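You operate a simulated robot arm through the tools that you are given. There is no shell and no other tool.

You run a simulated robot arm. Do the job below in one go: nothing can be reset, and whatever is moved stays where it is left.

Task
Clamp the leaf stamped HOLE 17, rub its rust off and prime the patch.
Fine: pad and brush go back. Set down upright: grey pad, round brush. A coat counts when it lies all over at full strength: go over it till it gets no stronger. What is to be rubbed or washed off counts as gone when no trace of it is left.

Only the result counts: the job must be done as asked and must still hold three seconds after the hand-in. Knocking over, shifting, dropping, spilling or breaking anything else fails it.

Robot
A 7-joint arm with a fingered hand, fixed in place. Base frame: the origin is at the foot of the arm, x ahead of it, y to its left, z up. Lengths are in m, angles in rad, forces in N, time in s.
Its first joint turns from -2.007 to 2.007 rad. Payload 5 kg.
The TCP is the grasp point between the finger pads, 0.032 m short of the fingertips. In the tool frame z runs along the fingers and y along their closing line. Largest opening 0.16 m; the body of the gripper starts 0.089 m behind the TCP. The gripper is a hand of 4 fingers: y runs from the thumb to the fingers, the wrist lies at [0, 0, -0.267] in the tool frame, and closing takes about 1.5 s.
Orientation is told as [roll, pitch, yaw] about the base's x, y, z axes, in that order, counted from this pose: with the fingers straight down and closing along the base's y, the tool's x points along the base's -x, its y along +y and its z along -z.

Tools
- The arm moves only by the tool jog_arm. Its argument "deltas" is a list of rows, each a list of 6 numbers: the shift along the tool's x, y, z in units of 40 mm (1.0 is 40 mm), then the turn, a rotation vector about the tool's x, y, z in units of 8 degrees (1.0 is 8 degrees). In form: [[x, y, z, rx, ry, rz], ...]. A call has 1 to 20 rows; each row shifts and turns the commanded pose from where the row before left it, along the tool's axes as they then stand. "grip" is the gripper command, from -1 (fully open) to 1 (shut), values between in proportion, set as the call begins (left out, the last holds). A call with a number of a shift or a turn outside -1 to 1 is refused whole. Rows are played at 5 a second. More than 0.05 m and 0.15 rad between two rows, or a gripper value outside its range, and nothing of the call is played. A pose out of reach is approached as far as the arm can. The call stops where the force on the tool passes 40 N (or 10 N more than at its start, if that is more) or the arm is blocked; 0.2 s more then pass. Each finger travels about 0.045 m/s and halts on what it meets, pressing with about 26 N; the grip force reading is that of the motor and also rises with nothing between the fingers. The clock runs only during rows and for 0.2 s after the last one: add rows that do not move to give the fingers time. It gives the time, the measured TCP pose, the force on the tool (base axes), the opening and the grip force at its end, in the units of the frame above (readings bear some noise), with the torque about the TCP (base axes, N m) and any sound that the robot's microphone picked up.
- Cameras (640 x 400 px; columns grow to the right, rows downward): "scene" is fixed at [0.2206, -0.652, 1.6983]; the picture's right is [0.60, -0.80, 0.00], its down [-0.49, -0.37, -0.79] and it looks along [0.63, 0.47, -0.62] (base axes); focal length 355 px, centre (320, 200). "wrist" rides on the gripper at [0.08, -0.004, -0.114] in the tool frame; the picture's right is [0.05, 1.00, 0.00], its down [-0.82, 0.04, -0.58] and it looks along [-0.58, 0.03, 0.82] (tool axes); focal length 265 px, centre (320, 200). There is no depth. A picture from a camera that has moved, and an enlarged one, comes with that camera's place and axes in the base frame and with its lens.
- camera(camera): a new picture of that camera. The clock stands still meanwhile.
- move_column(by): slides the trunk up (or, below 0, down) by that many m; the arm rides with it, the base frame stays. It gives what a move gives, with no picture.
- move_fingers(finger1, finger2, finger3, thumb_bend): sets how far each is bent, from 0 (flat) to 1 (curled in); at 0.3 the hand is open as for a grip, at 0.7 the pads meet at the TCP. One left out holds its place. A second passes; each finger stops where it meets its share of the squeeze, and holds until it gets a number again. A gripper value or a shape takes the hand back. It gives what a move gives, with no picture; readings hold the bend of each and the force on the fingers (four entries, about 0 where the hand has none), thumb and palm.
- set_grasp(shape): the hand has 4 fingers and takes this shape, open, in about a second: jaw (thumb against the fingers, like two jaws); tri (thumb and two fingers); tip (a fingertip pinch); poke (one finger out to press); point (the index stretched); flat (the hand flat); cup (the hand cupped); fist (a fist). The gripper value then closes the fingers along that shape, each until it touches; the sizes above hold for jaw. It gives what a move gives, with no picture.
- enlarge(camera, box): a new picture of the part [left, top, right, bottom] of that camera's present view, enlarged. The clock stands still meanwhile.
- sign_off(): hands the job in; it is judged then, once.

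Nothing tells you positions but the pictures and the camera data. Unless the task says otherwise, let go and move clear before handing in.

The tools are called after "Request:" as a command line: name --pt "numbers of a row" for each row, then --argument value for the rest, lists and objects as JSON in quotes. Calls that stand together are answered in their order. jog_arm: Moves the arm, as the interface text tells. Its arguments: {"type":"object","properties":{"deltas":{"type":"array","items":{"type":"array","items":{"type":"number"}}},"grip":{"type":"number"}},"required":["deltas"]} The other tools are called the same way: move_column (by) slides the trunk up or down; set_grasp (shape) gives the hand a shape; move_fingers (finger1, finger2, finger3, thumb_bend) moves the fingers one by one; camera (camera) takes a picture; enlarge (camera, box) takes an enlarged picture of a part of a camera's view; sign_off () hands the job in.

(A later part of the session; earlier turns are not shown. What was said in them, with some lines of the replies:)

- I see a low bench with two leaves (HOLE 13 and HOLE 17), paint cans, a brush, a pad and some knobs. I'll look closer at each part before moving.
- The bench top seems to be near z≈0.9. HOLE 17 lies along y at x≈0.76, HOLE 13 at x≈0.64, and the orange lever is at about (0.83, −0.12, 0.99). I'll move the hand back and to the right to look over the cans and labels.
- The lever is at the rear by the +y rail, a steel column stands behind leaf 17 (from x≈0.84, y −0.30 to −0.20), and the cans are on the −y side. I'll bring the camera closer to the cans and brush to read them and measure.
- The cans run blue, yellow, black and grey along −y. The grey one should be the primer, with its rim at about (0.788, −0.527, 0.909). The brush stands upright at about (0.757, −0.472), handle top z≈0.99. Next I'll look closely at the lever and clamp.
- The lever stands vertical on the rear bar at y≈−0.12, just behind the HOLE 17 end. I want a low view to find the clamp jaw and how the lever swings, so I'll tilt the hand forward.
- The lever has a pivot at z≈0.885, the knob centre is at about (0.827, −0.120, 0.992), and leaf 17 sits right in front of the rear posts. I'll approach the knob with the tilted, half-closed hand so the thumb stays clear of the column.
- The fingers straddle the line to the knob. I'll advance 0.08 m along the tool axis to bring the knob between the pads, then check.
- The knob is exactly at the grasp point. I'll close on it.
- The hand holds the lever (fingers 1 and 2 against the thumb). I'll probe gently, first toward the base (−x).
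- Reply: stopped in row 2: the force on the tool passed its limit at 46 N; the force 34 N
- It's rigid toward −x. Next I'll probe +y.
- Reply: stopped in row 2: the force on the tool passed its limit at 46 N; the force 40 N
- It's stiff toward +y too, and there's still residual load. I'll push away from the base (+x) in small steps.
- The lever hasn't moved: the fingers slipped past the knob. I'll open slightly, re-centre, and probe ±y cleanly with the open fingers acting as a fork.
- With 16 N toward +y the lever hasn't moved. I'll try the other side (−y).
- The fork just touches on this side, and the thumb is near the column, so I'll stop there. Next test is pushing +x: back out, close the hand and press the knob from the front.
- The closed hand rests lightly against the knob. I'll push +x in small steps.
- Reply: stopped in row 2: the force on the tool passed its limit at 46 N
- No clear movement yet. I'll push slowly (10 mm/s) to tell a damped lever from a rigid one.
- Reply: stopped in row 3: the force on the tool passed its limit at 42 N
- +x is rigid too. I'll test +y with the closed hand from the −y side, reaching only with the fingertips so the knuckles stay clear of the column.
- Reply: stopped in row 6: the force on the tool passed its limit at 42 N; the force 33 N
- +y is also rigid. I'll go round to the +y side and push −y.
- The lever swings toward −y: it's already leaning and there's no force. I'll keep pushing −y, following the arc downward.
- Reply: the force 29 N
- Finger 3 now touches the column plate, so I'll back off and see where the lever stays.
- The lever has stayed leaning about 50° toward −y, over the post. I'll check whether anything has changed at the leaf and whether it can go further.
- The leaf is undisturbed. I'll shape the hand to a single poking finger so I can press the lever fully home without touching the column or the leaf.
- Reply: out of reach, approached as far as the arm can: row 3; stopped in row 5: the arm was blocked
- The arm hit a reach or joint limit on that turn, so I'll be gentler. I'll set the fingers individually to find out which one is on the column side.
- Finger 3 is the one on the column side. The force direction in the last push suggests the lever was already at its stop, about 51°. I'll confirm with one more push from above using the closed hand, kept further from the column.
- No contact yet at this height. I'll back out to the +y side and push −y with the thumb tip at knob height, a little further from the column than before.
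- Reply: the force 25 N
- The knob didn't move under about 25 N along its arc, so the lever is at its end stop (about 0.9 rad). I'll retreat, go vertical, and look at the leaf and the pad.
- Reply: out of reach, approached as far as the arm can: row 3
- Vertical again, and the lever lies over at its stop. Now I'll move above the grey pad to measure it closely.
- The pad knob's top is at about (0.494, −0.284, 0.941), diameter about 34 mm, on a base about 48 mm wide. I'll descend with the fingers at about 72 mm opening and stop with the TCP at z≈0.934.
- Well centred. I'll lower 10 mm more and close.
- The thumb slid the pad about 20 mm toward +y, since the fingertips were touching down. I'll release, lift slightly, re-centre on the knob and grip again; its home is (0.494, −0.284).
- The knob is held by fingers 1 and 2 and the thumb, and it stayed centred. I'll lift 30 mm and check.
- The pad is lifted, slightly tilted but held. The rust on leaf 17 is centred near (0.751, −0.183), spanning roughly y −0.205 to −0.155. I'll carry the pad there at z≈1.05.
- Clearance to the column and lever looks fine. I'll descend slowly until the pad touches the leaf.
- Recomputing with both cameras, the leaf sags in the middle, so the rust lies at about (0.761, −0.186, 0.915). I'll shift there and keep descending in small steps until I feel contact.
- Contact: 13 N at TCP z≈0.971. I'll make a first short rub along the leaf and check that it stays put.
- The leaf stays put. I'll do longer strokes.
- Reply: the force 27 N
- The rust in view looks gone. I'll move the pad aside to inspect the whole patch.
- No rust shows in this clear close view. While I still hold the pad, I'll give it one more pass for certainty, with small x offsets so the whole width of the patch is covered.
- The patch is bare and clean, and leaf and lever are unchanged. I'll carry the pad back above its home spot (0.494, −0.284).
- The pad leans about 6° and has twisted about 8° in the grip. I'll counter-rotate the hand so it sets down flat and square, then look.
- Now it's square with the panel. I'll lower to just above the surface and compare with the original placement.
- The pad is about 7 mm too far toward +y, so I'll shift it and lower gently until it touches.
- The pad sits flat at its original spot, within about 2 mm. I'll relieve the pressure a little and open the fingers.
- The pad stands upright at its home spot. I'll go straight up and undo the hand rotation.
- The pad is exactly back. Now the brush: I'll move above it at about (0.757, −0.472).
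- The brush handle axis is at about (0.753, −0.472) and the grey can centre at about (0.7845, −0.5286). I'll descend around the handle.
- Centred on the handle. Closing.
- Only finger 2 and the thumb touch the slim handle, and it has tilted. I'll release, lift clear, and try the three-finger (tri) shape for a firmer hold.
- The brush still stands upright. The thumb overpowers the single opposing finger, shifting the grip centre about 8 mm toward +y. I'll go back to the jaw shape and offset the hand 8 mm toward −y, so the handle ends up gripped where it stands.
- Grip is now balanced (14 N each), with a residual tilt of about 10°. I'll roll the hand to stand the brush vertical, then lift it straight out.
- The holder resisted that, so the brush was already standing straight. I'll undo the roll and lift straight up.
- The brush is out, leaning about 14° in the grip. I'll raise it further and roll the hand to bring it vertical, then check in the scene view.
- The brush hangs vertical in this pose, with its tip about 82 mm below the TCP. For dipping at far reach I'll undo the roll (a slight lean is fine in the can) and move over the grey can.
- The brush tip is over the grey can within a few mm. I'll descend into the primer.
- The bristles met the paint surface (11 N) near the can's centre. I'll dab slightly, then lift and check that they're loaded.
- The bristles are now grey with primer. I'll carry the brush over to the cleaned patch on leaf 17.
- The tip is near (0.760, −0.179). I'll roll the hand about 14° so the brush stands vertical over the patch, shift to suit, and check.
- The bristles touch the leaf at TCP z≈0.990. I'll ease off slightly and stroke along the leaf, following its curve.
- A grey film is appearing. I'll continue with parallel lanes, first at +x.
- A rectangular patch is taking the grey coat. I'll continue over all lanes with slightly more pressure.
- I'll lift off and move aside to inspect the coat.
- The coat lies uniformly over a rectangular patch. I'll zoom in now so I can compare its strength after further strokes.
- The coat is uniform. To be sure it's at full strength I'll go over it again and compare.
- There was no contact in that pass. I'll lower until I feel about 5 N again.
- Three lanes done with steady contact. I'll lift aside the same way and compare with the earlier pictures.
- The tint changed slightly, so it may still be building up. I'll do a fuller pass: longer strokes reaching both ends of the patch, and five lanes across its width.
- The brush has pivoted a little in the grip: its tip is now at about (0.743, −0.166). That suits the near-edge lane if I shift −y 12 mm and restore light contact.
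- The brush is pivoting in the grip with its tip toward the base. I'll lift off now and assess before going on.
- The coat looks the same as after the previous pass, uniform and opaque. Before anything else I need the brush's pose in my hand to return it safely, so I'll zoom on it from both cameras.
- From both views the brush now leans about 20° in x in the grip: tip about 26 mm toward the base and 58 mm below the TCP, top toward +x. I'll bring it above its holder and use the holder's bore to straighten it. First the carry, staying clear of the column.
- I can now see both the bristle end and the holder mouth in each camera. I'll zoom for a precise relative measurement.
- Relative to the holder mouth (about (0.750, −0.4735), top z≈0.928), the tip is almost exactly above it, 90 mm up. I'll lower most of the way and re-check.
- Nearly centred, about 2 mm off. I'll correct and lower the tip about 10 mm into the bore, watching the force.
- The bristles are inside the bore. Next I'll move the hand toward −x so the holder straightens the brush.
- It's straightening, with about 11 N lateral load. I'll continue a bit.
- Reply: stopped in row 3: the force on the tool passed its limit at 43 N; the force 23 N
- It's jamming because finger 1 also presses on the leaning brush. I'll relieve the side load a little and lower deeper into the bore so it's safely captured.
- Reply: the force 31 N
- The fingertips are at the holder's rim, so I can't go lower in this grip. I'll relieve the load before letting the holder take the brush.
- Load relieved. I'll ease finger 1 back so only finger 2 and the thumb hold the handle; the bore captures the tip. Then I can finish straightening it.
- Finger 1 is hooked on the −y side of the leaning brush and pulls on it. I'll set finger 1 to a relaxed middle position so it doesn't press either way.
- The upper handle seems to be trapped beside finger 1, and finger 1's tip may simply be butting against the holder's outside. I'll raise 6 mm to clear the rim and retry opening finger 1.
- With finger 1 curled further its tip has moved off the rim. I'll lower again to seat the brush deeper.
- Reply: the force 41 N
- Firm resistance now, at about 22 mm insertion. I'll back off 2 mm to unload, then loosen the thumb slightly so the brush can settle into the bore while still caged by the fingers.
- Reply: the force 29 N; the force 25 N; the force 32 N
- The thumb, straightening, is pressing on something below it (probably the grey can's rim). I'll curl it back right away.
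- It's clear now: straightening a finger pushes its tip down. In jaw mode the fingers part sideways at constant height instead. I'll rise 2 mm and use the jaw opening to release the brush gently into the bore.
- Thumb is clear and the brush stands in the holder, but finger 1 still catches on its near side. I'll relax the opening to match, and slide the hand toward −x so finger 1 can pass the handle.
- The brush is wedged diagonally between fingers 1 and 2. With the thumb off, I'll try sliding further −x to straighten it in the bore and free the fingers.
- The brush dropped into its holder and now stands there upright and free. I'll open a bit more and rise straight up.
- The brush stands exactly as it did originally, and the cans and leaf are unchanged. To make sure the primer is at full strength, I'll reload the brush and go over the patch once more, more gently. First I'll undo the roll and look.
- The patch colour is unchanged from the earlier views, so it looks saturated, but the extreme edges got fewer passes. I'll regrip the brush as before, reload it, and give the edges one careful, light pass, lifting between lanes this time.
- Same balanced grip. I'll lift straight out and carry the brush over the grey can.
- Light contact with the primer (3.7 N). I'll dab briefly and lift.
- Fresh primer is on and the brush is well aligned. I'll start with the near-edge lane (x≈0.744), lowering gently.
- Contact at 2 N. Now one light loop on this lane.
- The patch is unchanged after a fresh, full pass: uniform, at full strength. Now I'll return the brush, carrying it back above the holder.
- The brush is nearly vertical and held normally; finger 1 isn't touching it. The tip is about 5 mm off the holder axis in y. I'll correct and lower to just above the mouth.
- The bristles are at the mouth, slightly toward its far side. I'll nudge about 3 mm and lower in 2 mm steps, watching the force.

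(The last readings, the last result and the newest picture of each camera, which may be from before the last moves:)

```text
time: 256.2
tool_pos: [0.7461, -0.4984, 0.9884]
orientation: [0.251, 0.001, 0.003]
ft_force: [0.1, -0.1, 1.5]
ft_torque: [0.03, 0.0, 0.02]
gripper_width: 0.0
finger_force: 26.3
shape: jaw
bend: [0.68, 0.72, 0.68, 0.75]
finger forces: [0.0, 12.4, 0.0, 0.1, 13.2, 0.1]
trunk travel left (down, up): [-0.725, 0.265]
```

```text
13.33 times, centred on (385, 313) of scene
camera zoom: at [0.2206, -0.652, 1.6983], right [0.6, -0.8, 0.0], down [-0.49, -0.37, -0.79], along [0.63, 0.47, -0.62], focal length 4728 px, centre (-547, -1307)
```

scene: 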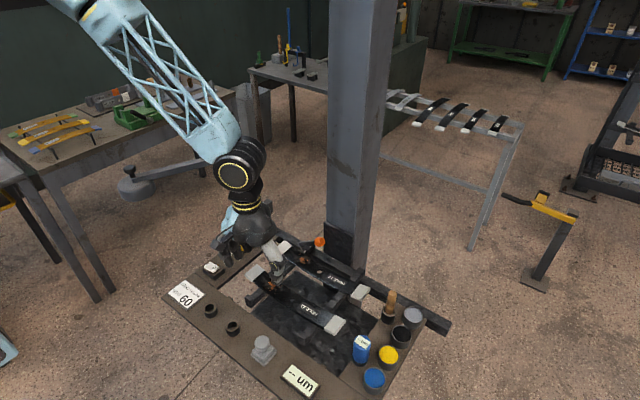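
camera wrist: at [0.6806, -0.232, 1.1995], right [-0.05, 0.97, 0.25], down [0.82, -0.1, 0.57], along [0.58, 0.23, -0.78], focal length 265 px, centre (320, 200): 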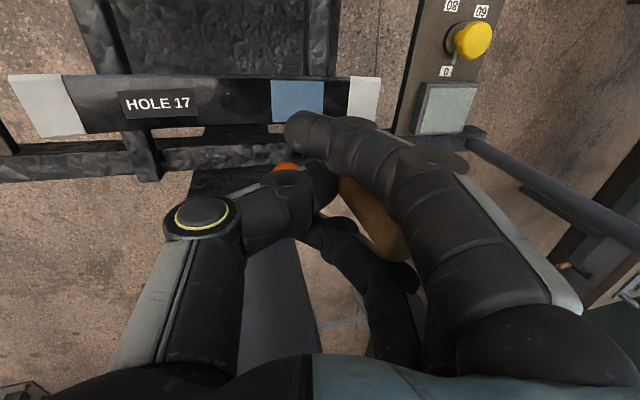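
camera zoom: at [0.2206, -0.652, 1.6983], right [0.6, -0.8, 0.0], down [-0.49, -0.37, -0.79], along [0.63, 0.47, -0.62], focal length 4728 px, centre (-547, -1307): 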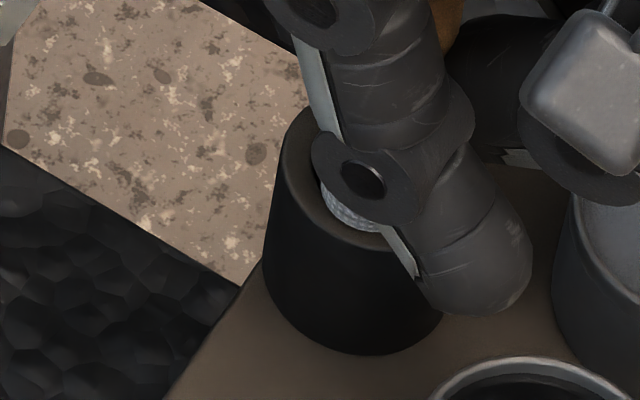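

The bristles are resting on the near rim, so the tip is only about 60 mm below the TCP: it slid up a little. I'll raise 3 mm, shift back by (+5.7, +2.9) mm to centre it, and try again.

Request:
jog_arm --pt "0 0.02 -0.08 0 0 0" --pt "-0.14 0.07 0.018 0 0 0" --pt "0 0 0 0 0 0"

Request:
enlarge --camera "scene" --box '[365, 298, 405, 328]'

Request:
enlarge --camera "wrist" --box '[250, 60, 410, 200]'

```text
time: 257.0
tool_pos: [0.7527, -0.4938, 0.9925]
orientation: [0.252, -0.001, 0.004]
ft_force: [0.6, 0.3, 0.2]
ft_torque: [-0.04, 0.01, 0.03]
gripper_width: 0.0001
finger_force: 25.9
shape: jaw
bend: [0.68, 0.72, 0.68, 0.75]
finger forces: [0.1, 12.5, 0.0, 0.0, 13.2, 0.0]
trunk travel left (down, up): [-0.725, 0.265]
```

```text
13.33 times, centred on (385, 313) of scene
camera zoom: at [0.2206, -0.652, 1.6983], right [0.6, -0.8, 0.0], down [-0.49, -0.37, -0.79], along [0.63, 0.47, -0.62], focal length 4728 px, centre (-547, -1307)
```

zoom: 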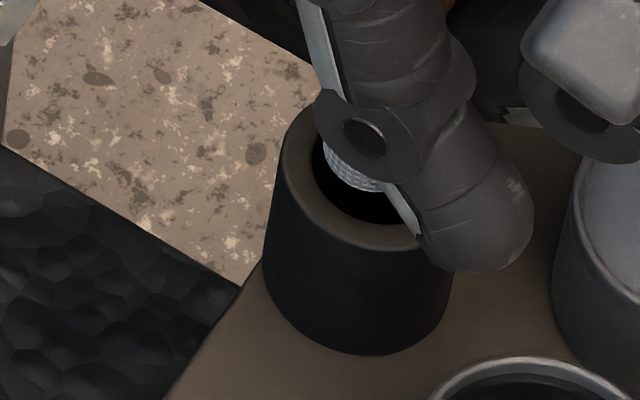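

```text
2.86 times, centred on (330, 130) of wrist
camera zoom: at [0.6734, -0.5271, 1.1022], right [-0.05, 0.97, 0.25], down [0.82, -0.1, 0.57], along [0.58, 0.23, -0.78], focal length 758 px, centre (291, 400)
```

zoom: 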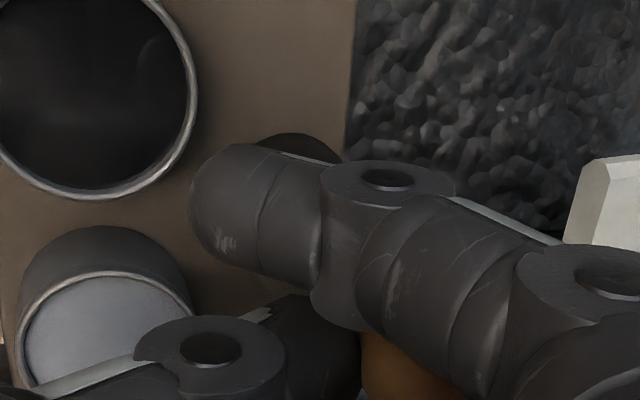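

Now it's centred over the opening. Lowering in small steps.

Request:
jog_arm --pt "-0.018 -0.037 0.05 0 0 0" --pt "0 -0.0125 0.0485 0 0 0" --pt "0 -0.0125 0.0485 0 0 0" --pt "0 -0.0125 0.0485 0 0 0" --pt "0 -0.0125 0.0485 0 0 0" --pt "0 0 0 0 0 0"

Request:
enlarge --camera "scene" --box '[365, 298, 405, 328]'

```text
time: 258.4
tool_pos: [0.7528, -0.4964, 0.9832]
orientation: [0.252, 0.001, 0.002]
ft_force: [-1.5, -0.4, -0.3]
ft_torque: [0.0, 0.01, -0.04]
gripper_width: 0.0
finger_force: 25.8
shape: jaw
bend: [0.68, 0.72, 0.68, 0.75]
finger forces: [0.0, 12.4, 0.0, 0.0, 13.1, 0.0]
trunk travel left (down, up): [-0.725, 0.265]
```

```text
13.33 times, centred on (385, 313) of scene
camera zoom: at [0.2206, -0.652, 1.6983], right [0.6, -0.8, 0.0], down [-0.49, -0.37, -0.79], along [0.63, 0.47, -0.62], focal length 4728 px, centre (-547, -1307)
```

zoom: 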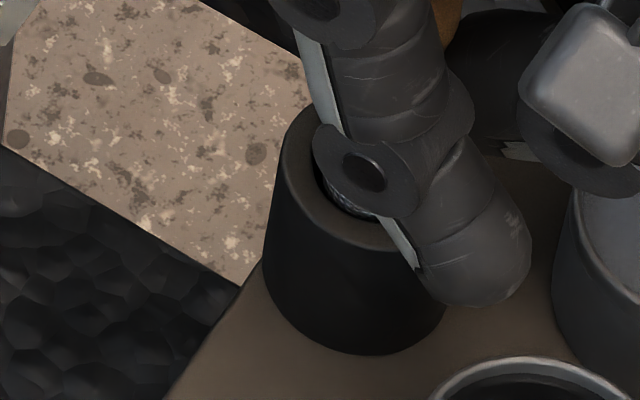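

It's inside the bore with no side force. I'll continue down until just before the fingertips reach the rim.

Request:
jog_arm --pt "0 -0.0125 0.0485 0 0 0" --pt "0 -0.0125 0.0485 0 0 0" --pt "0 -0.0125 0.0485 0 0 0" --pt "0 -0.0125 0.0485 0 0 0" --pt "0 0 0 0 0 0"

Request:
enlarge --camera "scene" --box '[360, 270, 420, 330]'

Request:
enlarge --camera "wrist" --box '[250, 60, 450, 280]'

```text
time: 259.6
tool_pos: [0.7536, -0.4957, 0.9748]
orientation: [0.25, 0.001, 0.001]
ft_force: [-0.1, -0.4, -0.2]
ft_torque: [-0.05, -0.01, 0.03]
gripper_width: 0.0
finger_force: 25.7
shape: jaw
bend: [0.68, 0.72, 0.68, 0.75]
finger forces: [0.0, 12.3, 0.0, 0.0, 13.1, 0.0]
trunk travel left (down, up): [-0.725, 0.265]
```

```text
6.67 times, centred on (390, 300) of scene
camera zoom: at [0.2206, -0.652, 1.6983], right [0.6, -0.8, 0.0], down [-0.49, -0.37, -0.79], along [0.63, 0.47, -0.62], focal length 2364 px, centre (-147, -467)
```

zoom: 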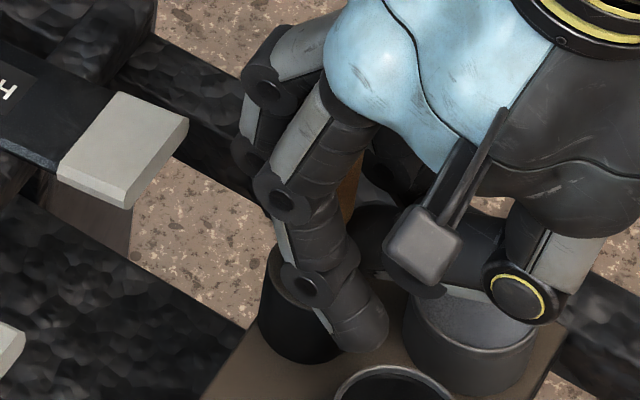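

```text
1.82 times, centred on (350, 170) of wrist
camera zoom: at [0.6739, -0.5279, 1.0842], right [-0.05, 0.97, 0.25], down [0.82, -0.1, 0.57], along [0.58, 0.23, -0.78], focal length 483 px, centre (266, 254)
```

zoom: 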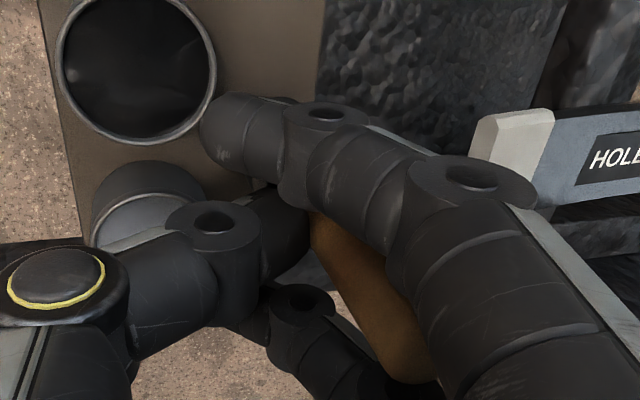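

Request:
jog_arm --pt "0 -0.0125 0.0485 0 0 0" --pt "0 -0.0125 0.0485 0 0 0" --pt "0 0 0 0 0 0"

```text
time: 260.4
tool_pos: [0.7534, -0.4956, 0.9705]
orientation: [0.251, 0.002, 0.001]
ft_force: [0.1, -0.3, 0.0]
ft_torque: [0.02, -0.02, 0.02]
gripper_width: 0.0001
finger_force: 26.5
shape: jaw
bend: [0.68, 0.72, 0.68, 0.75]
finger forces: [0.1, 12.4, 0.0, 0.0, 13.1, 0.1]
trunk travel left (down, up): [-0.725, 0.265]
```

Request:
jog_arm --pt "0 -0.0125 0.0485 0 0 0" --pt "0 -0.0125 0.0485 0 0 0" --pt "0 0 0 0 0 0"

```text
time: 261.2
tool_pos: [0.7526, -0.4961, 0.9672]
orientation: [0.251, 0.003, 0.002]
ft_force: [0.0, -0.2, 0.1]
ft_torque: [-0.01, -0.01, 0.03]
gripper_width: 0.0
finger_force: 25.9
shape: jaw
bend: [0.68, 0.72, 0.68, 0.75]
finger forces: [0.0, 12.5, 0.1, 0.1, 13.1, 0.0]
trunk travel left (down, up): [-0.725, 0.265]
```

Request:
jog_arm --pt "0 -0.0125 0.0485 0 0 0" --pt "0 -0.0125 0.0485 0 0 0" --pt "0 0 0 0 0 0"

```text
time: 262.0
tool_pos: [0.754, -0.4955, 0.9626]
orientation: [0.251, 0.001, 0.001]
ft_force: [-0.3, -0.2, 0.0]
ft_torque: [0.0, 0.0, -0.01]
gripper_width: 0.0001
finger_force: 26.3
shape: jaw
bend: [0.68, 0.72, 0.68, 0.75]
finger forces: [0.0, 12.5, 0.0, 0.0, 13.1, 0.1]
trunk travel left (down, up): [-0.725, 0.265]
```

Request:
jog_arm --pt "0 -0.0125 0.0485 0 0 0" --pt "0 -0.0125 0.0485 0 0 0" --pt "0 0 0 0 0 0"

Request:
enlarge --camera "scene" --box '[360, 270, 420, 330]'

```text
time: 262.8
tool_pos: [0.7533, -0.4957, 0.9593]
orientation: [0.252, 0.0, 0.002]
ft_force: [-0.5, 0.4, 0.2]
ft_torque: [0.0, 0.01, 0.01]
gripper_width: 0.0
finger_force: 25.8
shape: jaw
bend: [0.68, 0.72, 0.68, 0.75]
finger forces: [0.0, 12.4, 0.1, 0.1, 13.2, 0.0]
trunk travel left (down, up): [-0.725, 0.265]
```

```text
6.67 times, centred on (390, 300) of scene
camera zoom: at [0.2206, -0.652, 1.6983], right [0.6, -0.8, 0.0], down [-0.49, -0.37, -0.79], along [0.63, 0.47, -0.62], focal length 2364 px, centre (-147, -467)
```

zoom: 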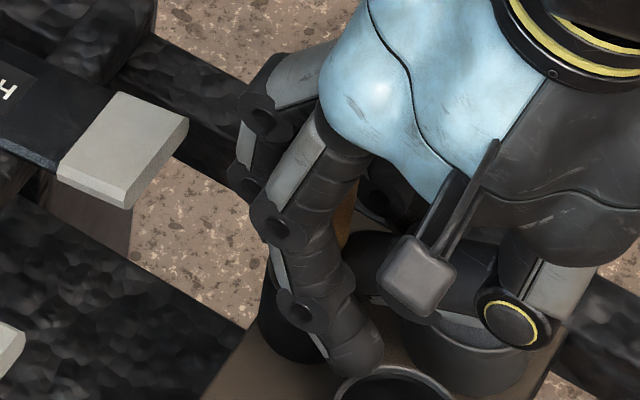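

The brush is about 28 mm deep and loose in the bore. I'll rise 3 mm for thumb clearance over the can and open slightly in jaw mode.

Request:
jog_arm --pt "0 0.018 -0.07 0 0 0" --pt "0 0 0 0 0 0"

Request:
jog_arm --pt "0 0 0 0 0 0" --pt "0 0 0 0 0 0" --pt "0 0 0 0 0 0" --grip 0.66

Request:
camera --camera "wrist"

Request:
enlarge --camera "scene" --box '[360, 250, 440, 330]'

```text
time: 263.4
tool_pos: [0.7544, -0.496, 0.9625]
orientation: [0.252, 0.001, 0.001]
ft_force: [0.3, -0.4, 0.1]
ft_torque: [-0.03, -0.02, 0.02]
gripper_width: 0.0
finger_force: 25.8
shape: jaw
bend: [0.68, 0.72, 0.68, 0.75]
finger forces: [0.0, 12.4, 0.0, 0.0, 13.0, 0.0]
trunk travel left (down, up): [-0.725, 0.265]
```

```text
time: 264.2
tool_pos: [0.7537, -0.4951, 0.9621]
orientation: [0.25, 0.0, 0.005]
ft_force: [0.8, 5.0, 3.8]
ft_torque: [0.04, -0.03, 0.02]
gripper_width: 0.0269
finger_force: 0.2
shape: jaw
bend: [0.73, 0.72, 0.73, 0.71]
finger forces: [0.0, 3.5, 0.0, 0.0, 3.2, 0.1]
trunk travel left (down, up): [-0.725, 0.265]
```

```text
taken
camera wrist: at [0.6744, -0.5276, 1.0718], right [-0.05, 0.97, 0.25], down [0.82, -0.1, 0.57], along [0.58, 0.23, -0.78], focal length 265 px, centre (320, 200)
```

wrist: 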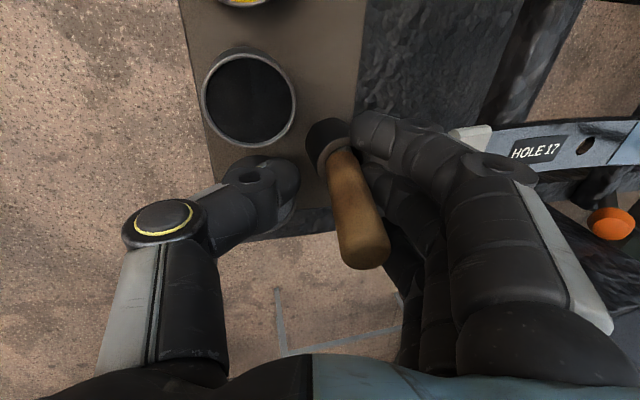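

```text
5.00 times, centred on (400, 290) of scene
camera zoom: at [0.2206, -0.652, 1.6983], right [0.6, -0.8, 0.0], down [-0.49, -0.37, -0.79], along [0.63, 0.47, -0.62], focal length 1773 px, centre (-80, -250)
```

zoom: 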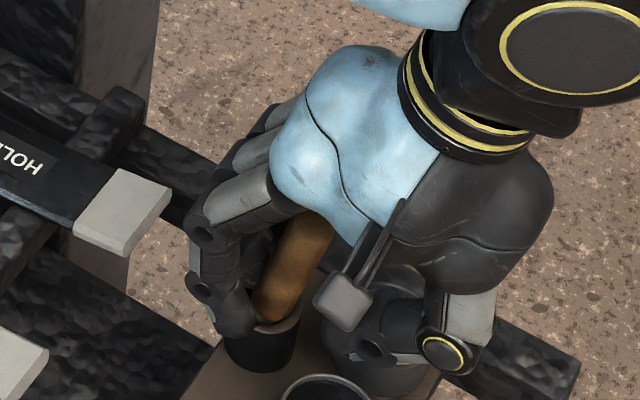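

Request:
jog_arm --pt "0 0.018 -0.07 0 0 0" --pt "0 0 0 0 0 0" --pt "0 0 0 0 0 0" --pt "0 0 0 0 0 0" --grip 0.5

Request:
camera --camera "wrist"

Request:
enlarge --camera "scene" --box '[360, 250, 440, 330]'

```text
time: 265.2
tool_pos: [0.7523, -0.4954, 0.9646]
orientation: [0.247, 0.004, 0.002]
ft_force: [-0.1, 0.7, -0.2]
ft_torque: [0.0, -0.02, -0.01]
gripper_width: 0.0395
finger_force: 0.1
shape: jaw
bend: [0.73, 0.73, 0.73, 0.7]
finger forces: [0.0, 0.7, 0.0, 0.1, 1.3, 0.0]
trunk travel left (down, up): [-0.725, 0.265]
```

```text
taken
camera wrist: at [0.6739, -0.528, 1.0744], right [-0.05, 0.97, 0.25], down [0.82, -0.1, 0.57], along [0.58, 0.23, -0.78], focal length 265 px, centre (320, 200)
```

wrist: 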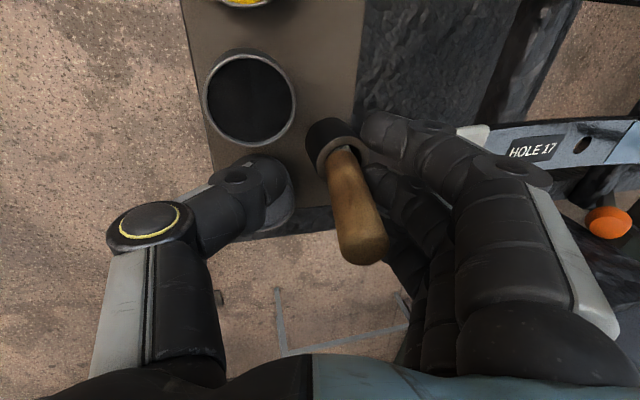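

```text
5.00 times, centred on (400, 290) of scene
camera zoom: at [0.2206, -0.652, 1.6983], right [0.6, -0.8, 0.0], down [-0.49, -0.37, -0.79], along [0.63, 0.47, -0.62], focal length 1773 px, centre (-80, -250)
```

zoom: 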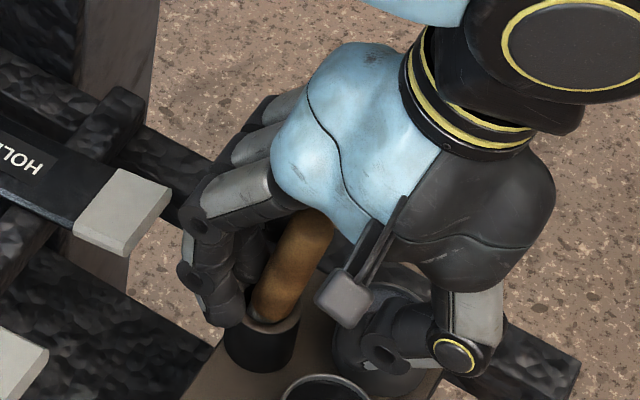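

Request:
jog_arm --pt "0 0 0 0 0 0" --pt "0 0 0 0 0 0" --pt "0 0 0 0 0 0" --grip 0.3

Request:
camera --camera "wrist"

Request:
enlarge --camera "scene" --box '[360, 250, 440, 330]'

```text
time: 266.0
tool_pos: [0.7542, -0.4956, 0.9664]
orientation: [0.251, -0.001, 0.004]
ft_force: [1.4, 1.7, 7.1]
ft_torque: [-0.15, -0.12, 0.08]
gripper_width: 0.0534
finger_force: 0.1
shape: jaw
bend: [0.73, 0.73, 0.73, 0.71]
finger forces: [0.0, 0.0, 0.0, 0.0, 6.7, 0.0]
trunk travel left (down, up): [-0.725, 0.265]
```

```text
taken
camera wrist: at [0.6739, -0.5279, 1.075], right [-0.05, 0.97, 0.25], down [0.82, -0.1, 0.57], along [0.58, 0.23, -0.78], focal length 265 px, centre (320, 200)
```

wrist: 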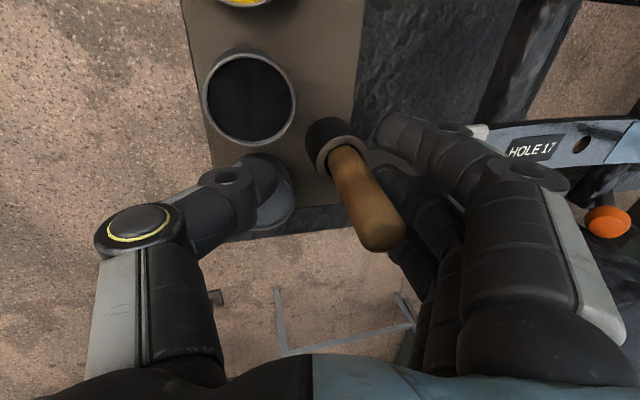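

```text
5.00 times, centred on (400, 290) of scene
camera zoom: at [0.2206, -0.652, 1.6983], right [0.6, -0.8, 0.0], down [-0.49, -0.37, -0.79], along [0.63, 0.47, -0.62], focal length 1773 px, centre (-80, -250)
```

zoom: 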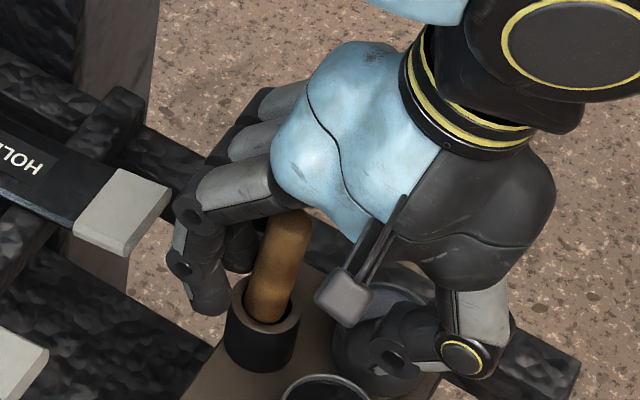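

The brush stands upright and free. The thumb lightly touches the grey can, so I'll rise straight up slowly.

Request:
jog_arm --pt "0 0.02 -0.08 0 0 0" --pt "0 0.04 -0.15 0 0 0" --pt "0 0.08 -0.3 0 0 0" --pt "0 0.15 -0.6 0 0 0" --pt "0 0.22 -0.9 0 0 0" --pt "0 0.22 -0.9 0 0 0" --pt "0 0 0 0 0 0"

Request:
camera --camera "wrist"

Request:
enlarge --camera "scene" --box '[340, 250, 440, 350]'

```text
time: 267.6
tool_pos: [0.7523, -0.4974, 1.0854]
orientation: [0.251, 0.001, 0.0]
ft_force: [-0.1, -0.2, 0.3]
ft_torque: [0.01, 0.0, 0.0]
gripper_width: 0.0556
finger_force: 0.0
shape: jaw
bend: [0.73, 0.73, 0.73, 0.7]
finger forces: [0.0, 0.0, 0.0, 0.0, 0.0, 0.0]
trunk travel left (down, up): [-0.725, 0.265]
```

```text
taken
camera wrist: at [0.6734, -0.53, 1.1946], right [-0.05, 0.97, 0.25], down [0.82, -0.1, 0.57], along [0.57, 0.23, -0.78], focal length 265 px, centre (320, 200)
```

wrist: 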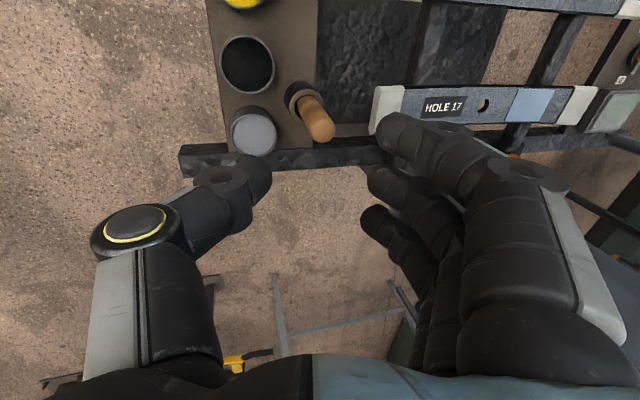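

```text
4.00 times, centred on (390, 300) of scene
camera zoom: at [0.2206, -0.652, 1.6983], right [0.6, -0.8, 0.0], down [-0.49, -0.37, -0.79], along [0.63, 0.47, -0.62], focal length 1418 px, centre (40, -200)
```

zoom: 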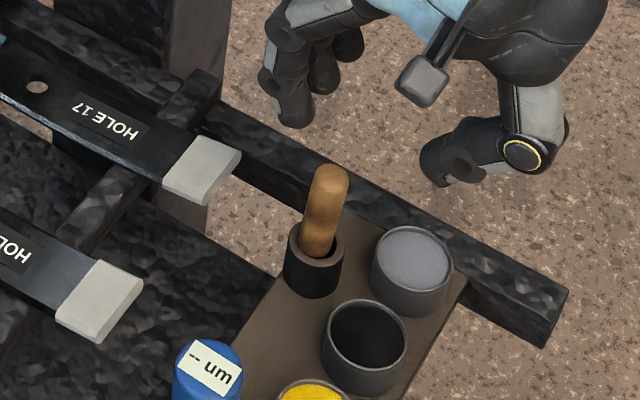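

Brush, cans and leaf all look exactly as at the start. I'll level the hand, move clear, and do a final overall check.

Request:
jog_arm --pt "0 0 -0.8 0 0 0" --pt "0 0 0 0.9 0 0" --pt "0 0 0 0.9 0 0" --pt "0.5 0.7 -0.5 0 0 0" --pt "0.5 0.7 -0.5 0 0 0" --pt "0.5 0.7 -0.5 0 0 0" --pt "0.5 0.7 -0.5 0 0 0" --pt "0.5 0.7 -0.5 0 0 0" --pt "0.5 0.7 -0.5 0 0 0" --pt "0.3 0.9 0 0 0 0" --pt "0.3 0.9 0 0 0 0" --pt "0.3 0.9 0 0 0 0" --pt "0.3 0.9 0 0 0 0" --pt "0 0 0 0 0 0"

Request:
camera --camera "scene"

Request:
camera --camera "wrist"

```text
time: 270.6
tool_pos: [0.5843, -0.1941, 1.235]
orientation: [0.002, 0.002, 0.001]
ft_force: [0.4, -0.7, 0.6]
ft_torque: [0.01, 0.03, -0.02]
gripper_width: 0.0557
finger_force: 0.0
shape: jaw
bend: [0.73, 0.73, 0.73, 0.7]
finger forces: [0.0, 0.1, 0.0, 0.0, 0.0, 0.1]
trunk travel left (down, up): [-0.725, 0.265]
```

```text
taken
```

scene: 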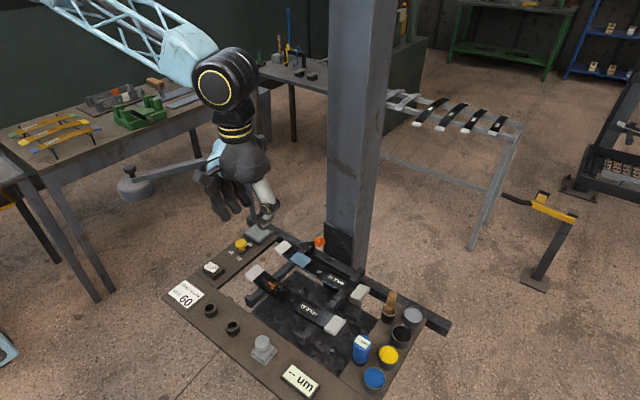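

```text
taken
camera wrist: at [0.5053, -0.1977, 1.35], right [-0.05, 1.0, 0.0], down [0.82, 0.04, 0.58], along [0.58, 0.03, -0.82], focal length 265 px, centre (320, 200)
```

wrist: 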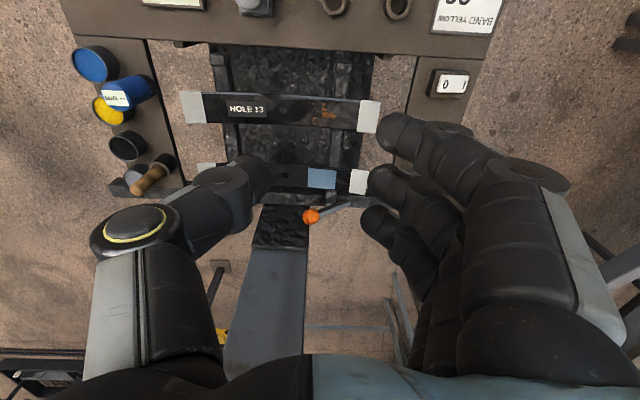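

Request:
enlarge --camera "scene" --box '[260, 215, 380, 305]'

Request:
enlarge --camera "scene" --box '[160, 230, 320, 390]'

Request:
enlarge --camera "wrist" --box '[280, 150, 380, 230]'

Request:
enlarge --camera "scene" --box '[340, 280, 440, 400]'

```text
4.44 times, centred on (320, 260) of scene
camera zoom: at [0.2206, -0.652, 1.6983], right [0.6, -0.8, 0.0], down [-0.49, -0.37, -0.79], along [0.63, 0.47, -0.62], focal length 1576 px, centre (320, -67)
```

zoom: 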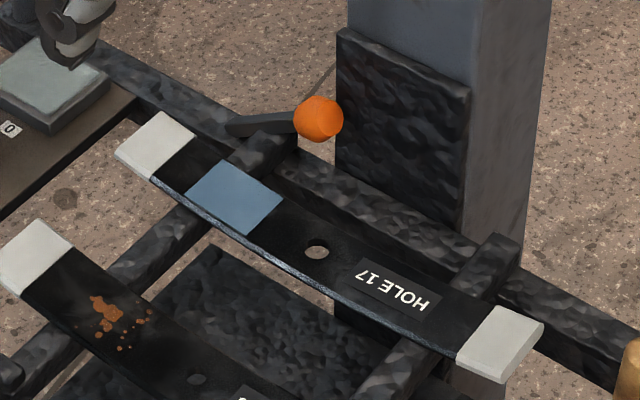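

```text
2.50 times, centred on (240, 310) of scene
camera zoom: at [0.2206, -0.652, 1.6983], right [0.6, -0.8, 0.0], down [-0.49, -0.37, -0.79], along [0.63, 0.47, -0.62], focal length 886 px, centre (520, -75)
```

zoom: 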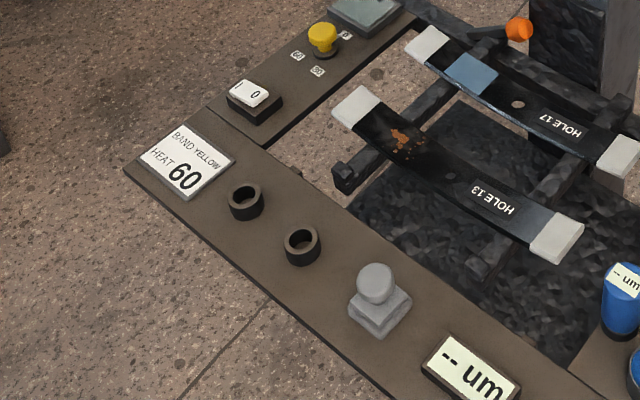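

```text
5.00 times, centred on (330, 190) of wrist
camera zoom: at [0.5053, -0.1977, 1.35], right [-0.05, 1.0, 0.0], down [0.82, 0.04, 0.58], along [0.58, 0.03, -0.82], focal length 1327 px, centre (270, 250)
```

zoom: 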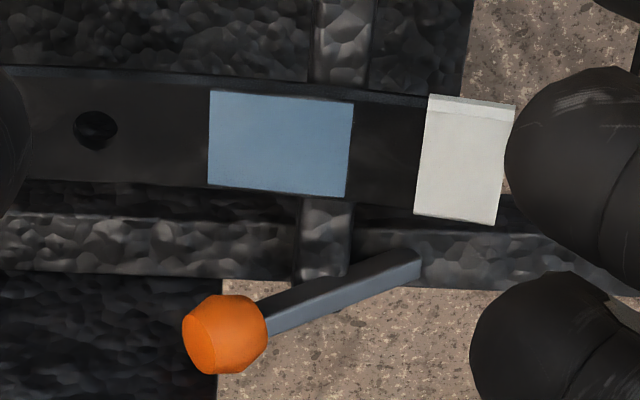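

```text
3.33 times, centred on (390, 340) of scene
camera zoom: at [0.2206, -0.652, 1.6983], right [0.6, -0.8, 0.0], down [-0.49, -0.37, -0.79], along [0.63, 0.47, -0.62], focal length 1182 px, centre (87, -267)
```

zoom: 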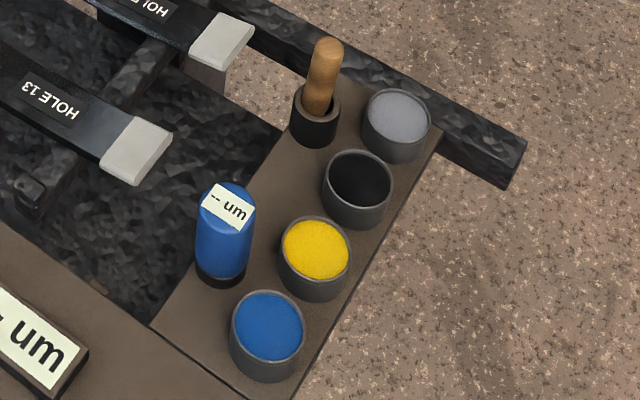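

Final check:
- **Clamp:** the lever is at its stop and leaf HOLE 17 hasn't moved.
- **Patch:** no rust is visible, and the primer coat is uniform and gets no stronger.
- **Tools:** the pad and brush stand upright in their places.
- **Rest of the bench:** nothing else looks changed, and the hand is clear.

I'm handing in.

Request:
sign_off

```text
The job is handed in.
```

I clamped leaf HOLE 17, rubbed off its rust and primed the patch, and I've handed the job in. I haven't seen the verdict.

- **Clamp:** the orange lever is pushed over to its end stop. There was no sound or other sign that the clamp engaged, but the leaf didn't move while I rubbed it.
- **Rust:** two passes with the grey pad; no trace was visible in close-ups from both cameras.
- **Primer:** I used the grey can. No can carried a label, so I took grey to be the primer. After reloading the brush and going over the whole patch again, the coat looked no stronger, and it is uniform across the patch. It looks bluer than the paint in the can.
- **Tools:** the pad is back on its spot within about 2 mm, and the brush stands upright in its holder.

- **Brush:** it twisted in the grip during the first painting round and jammed between two fingers as I returned it. It then dropped the last few centimetres into its holder.
- **Grey can:** the thumb pressed against something below it twice while I was freeing the brush, once with about 30 N, most likely the can's rim. The can looked unmoved afterwards.

Nothing else on the bench looked shifted in the final pictures.
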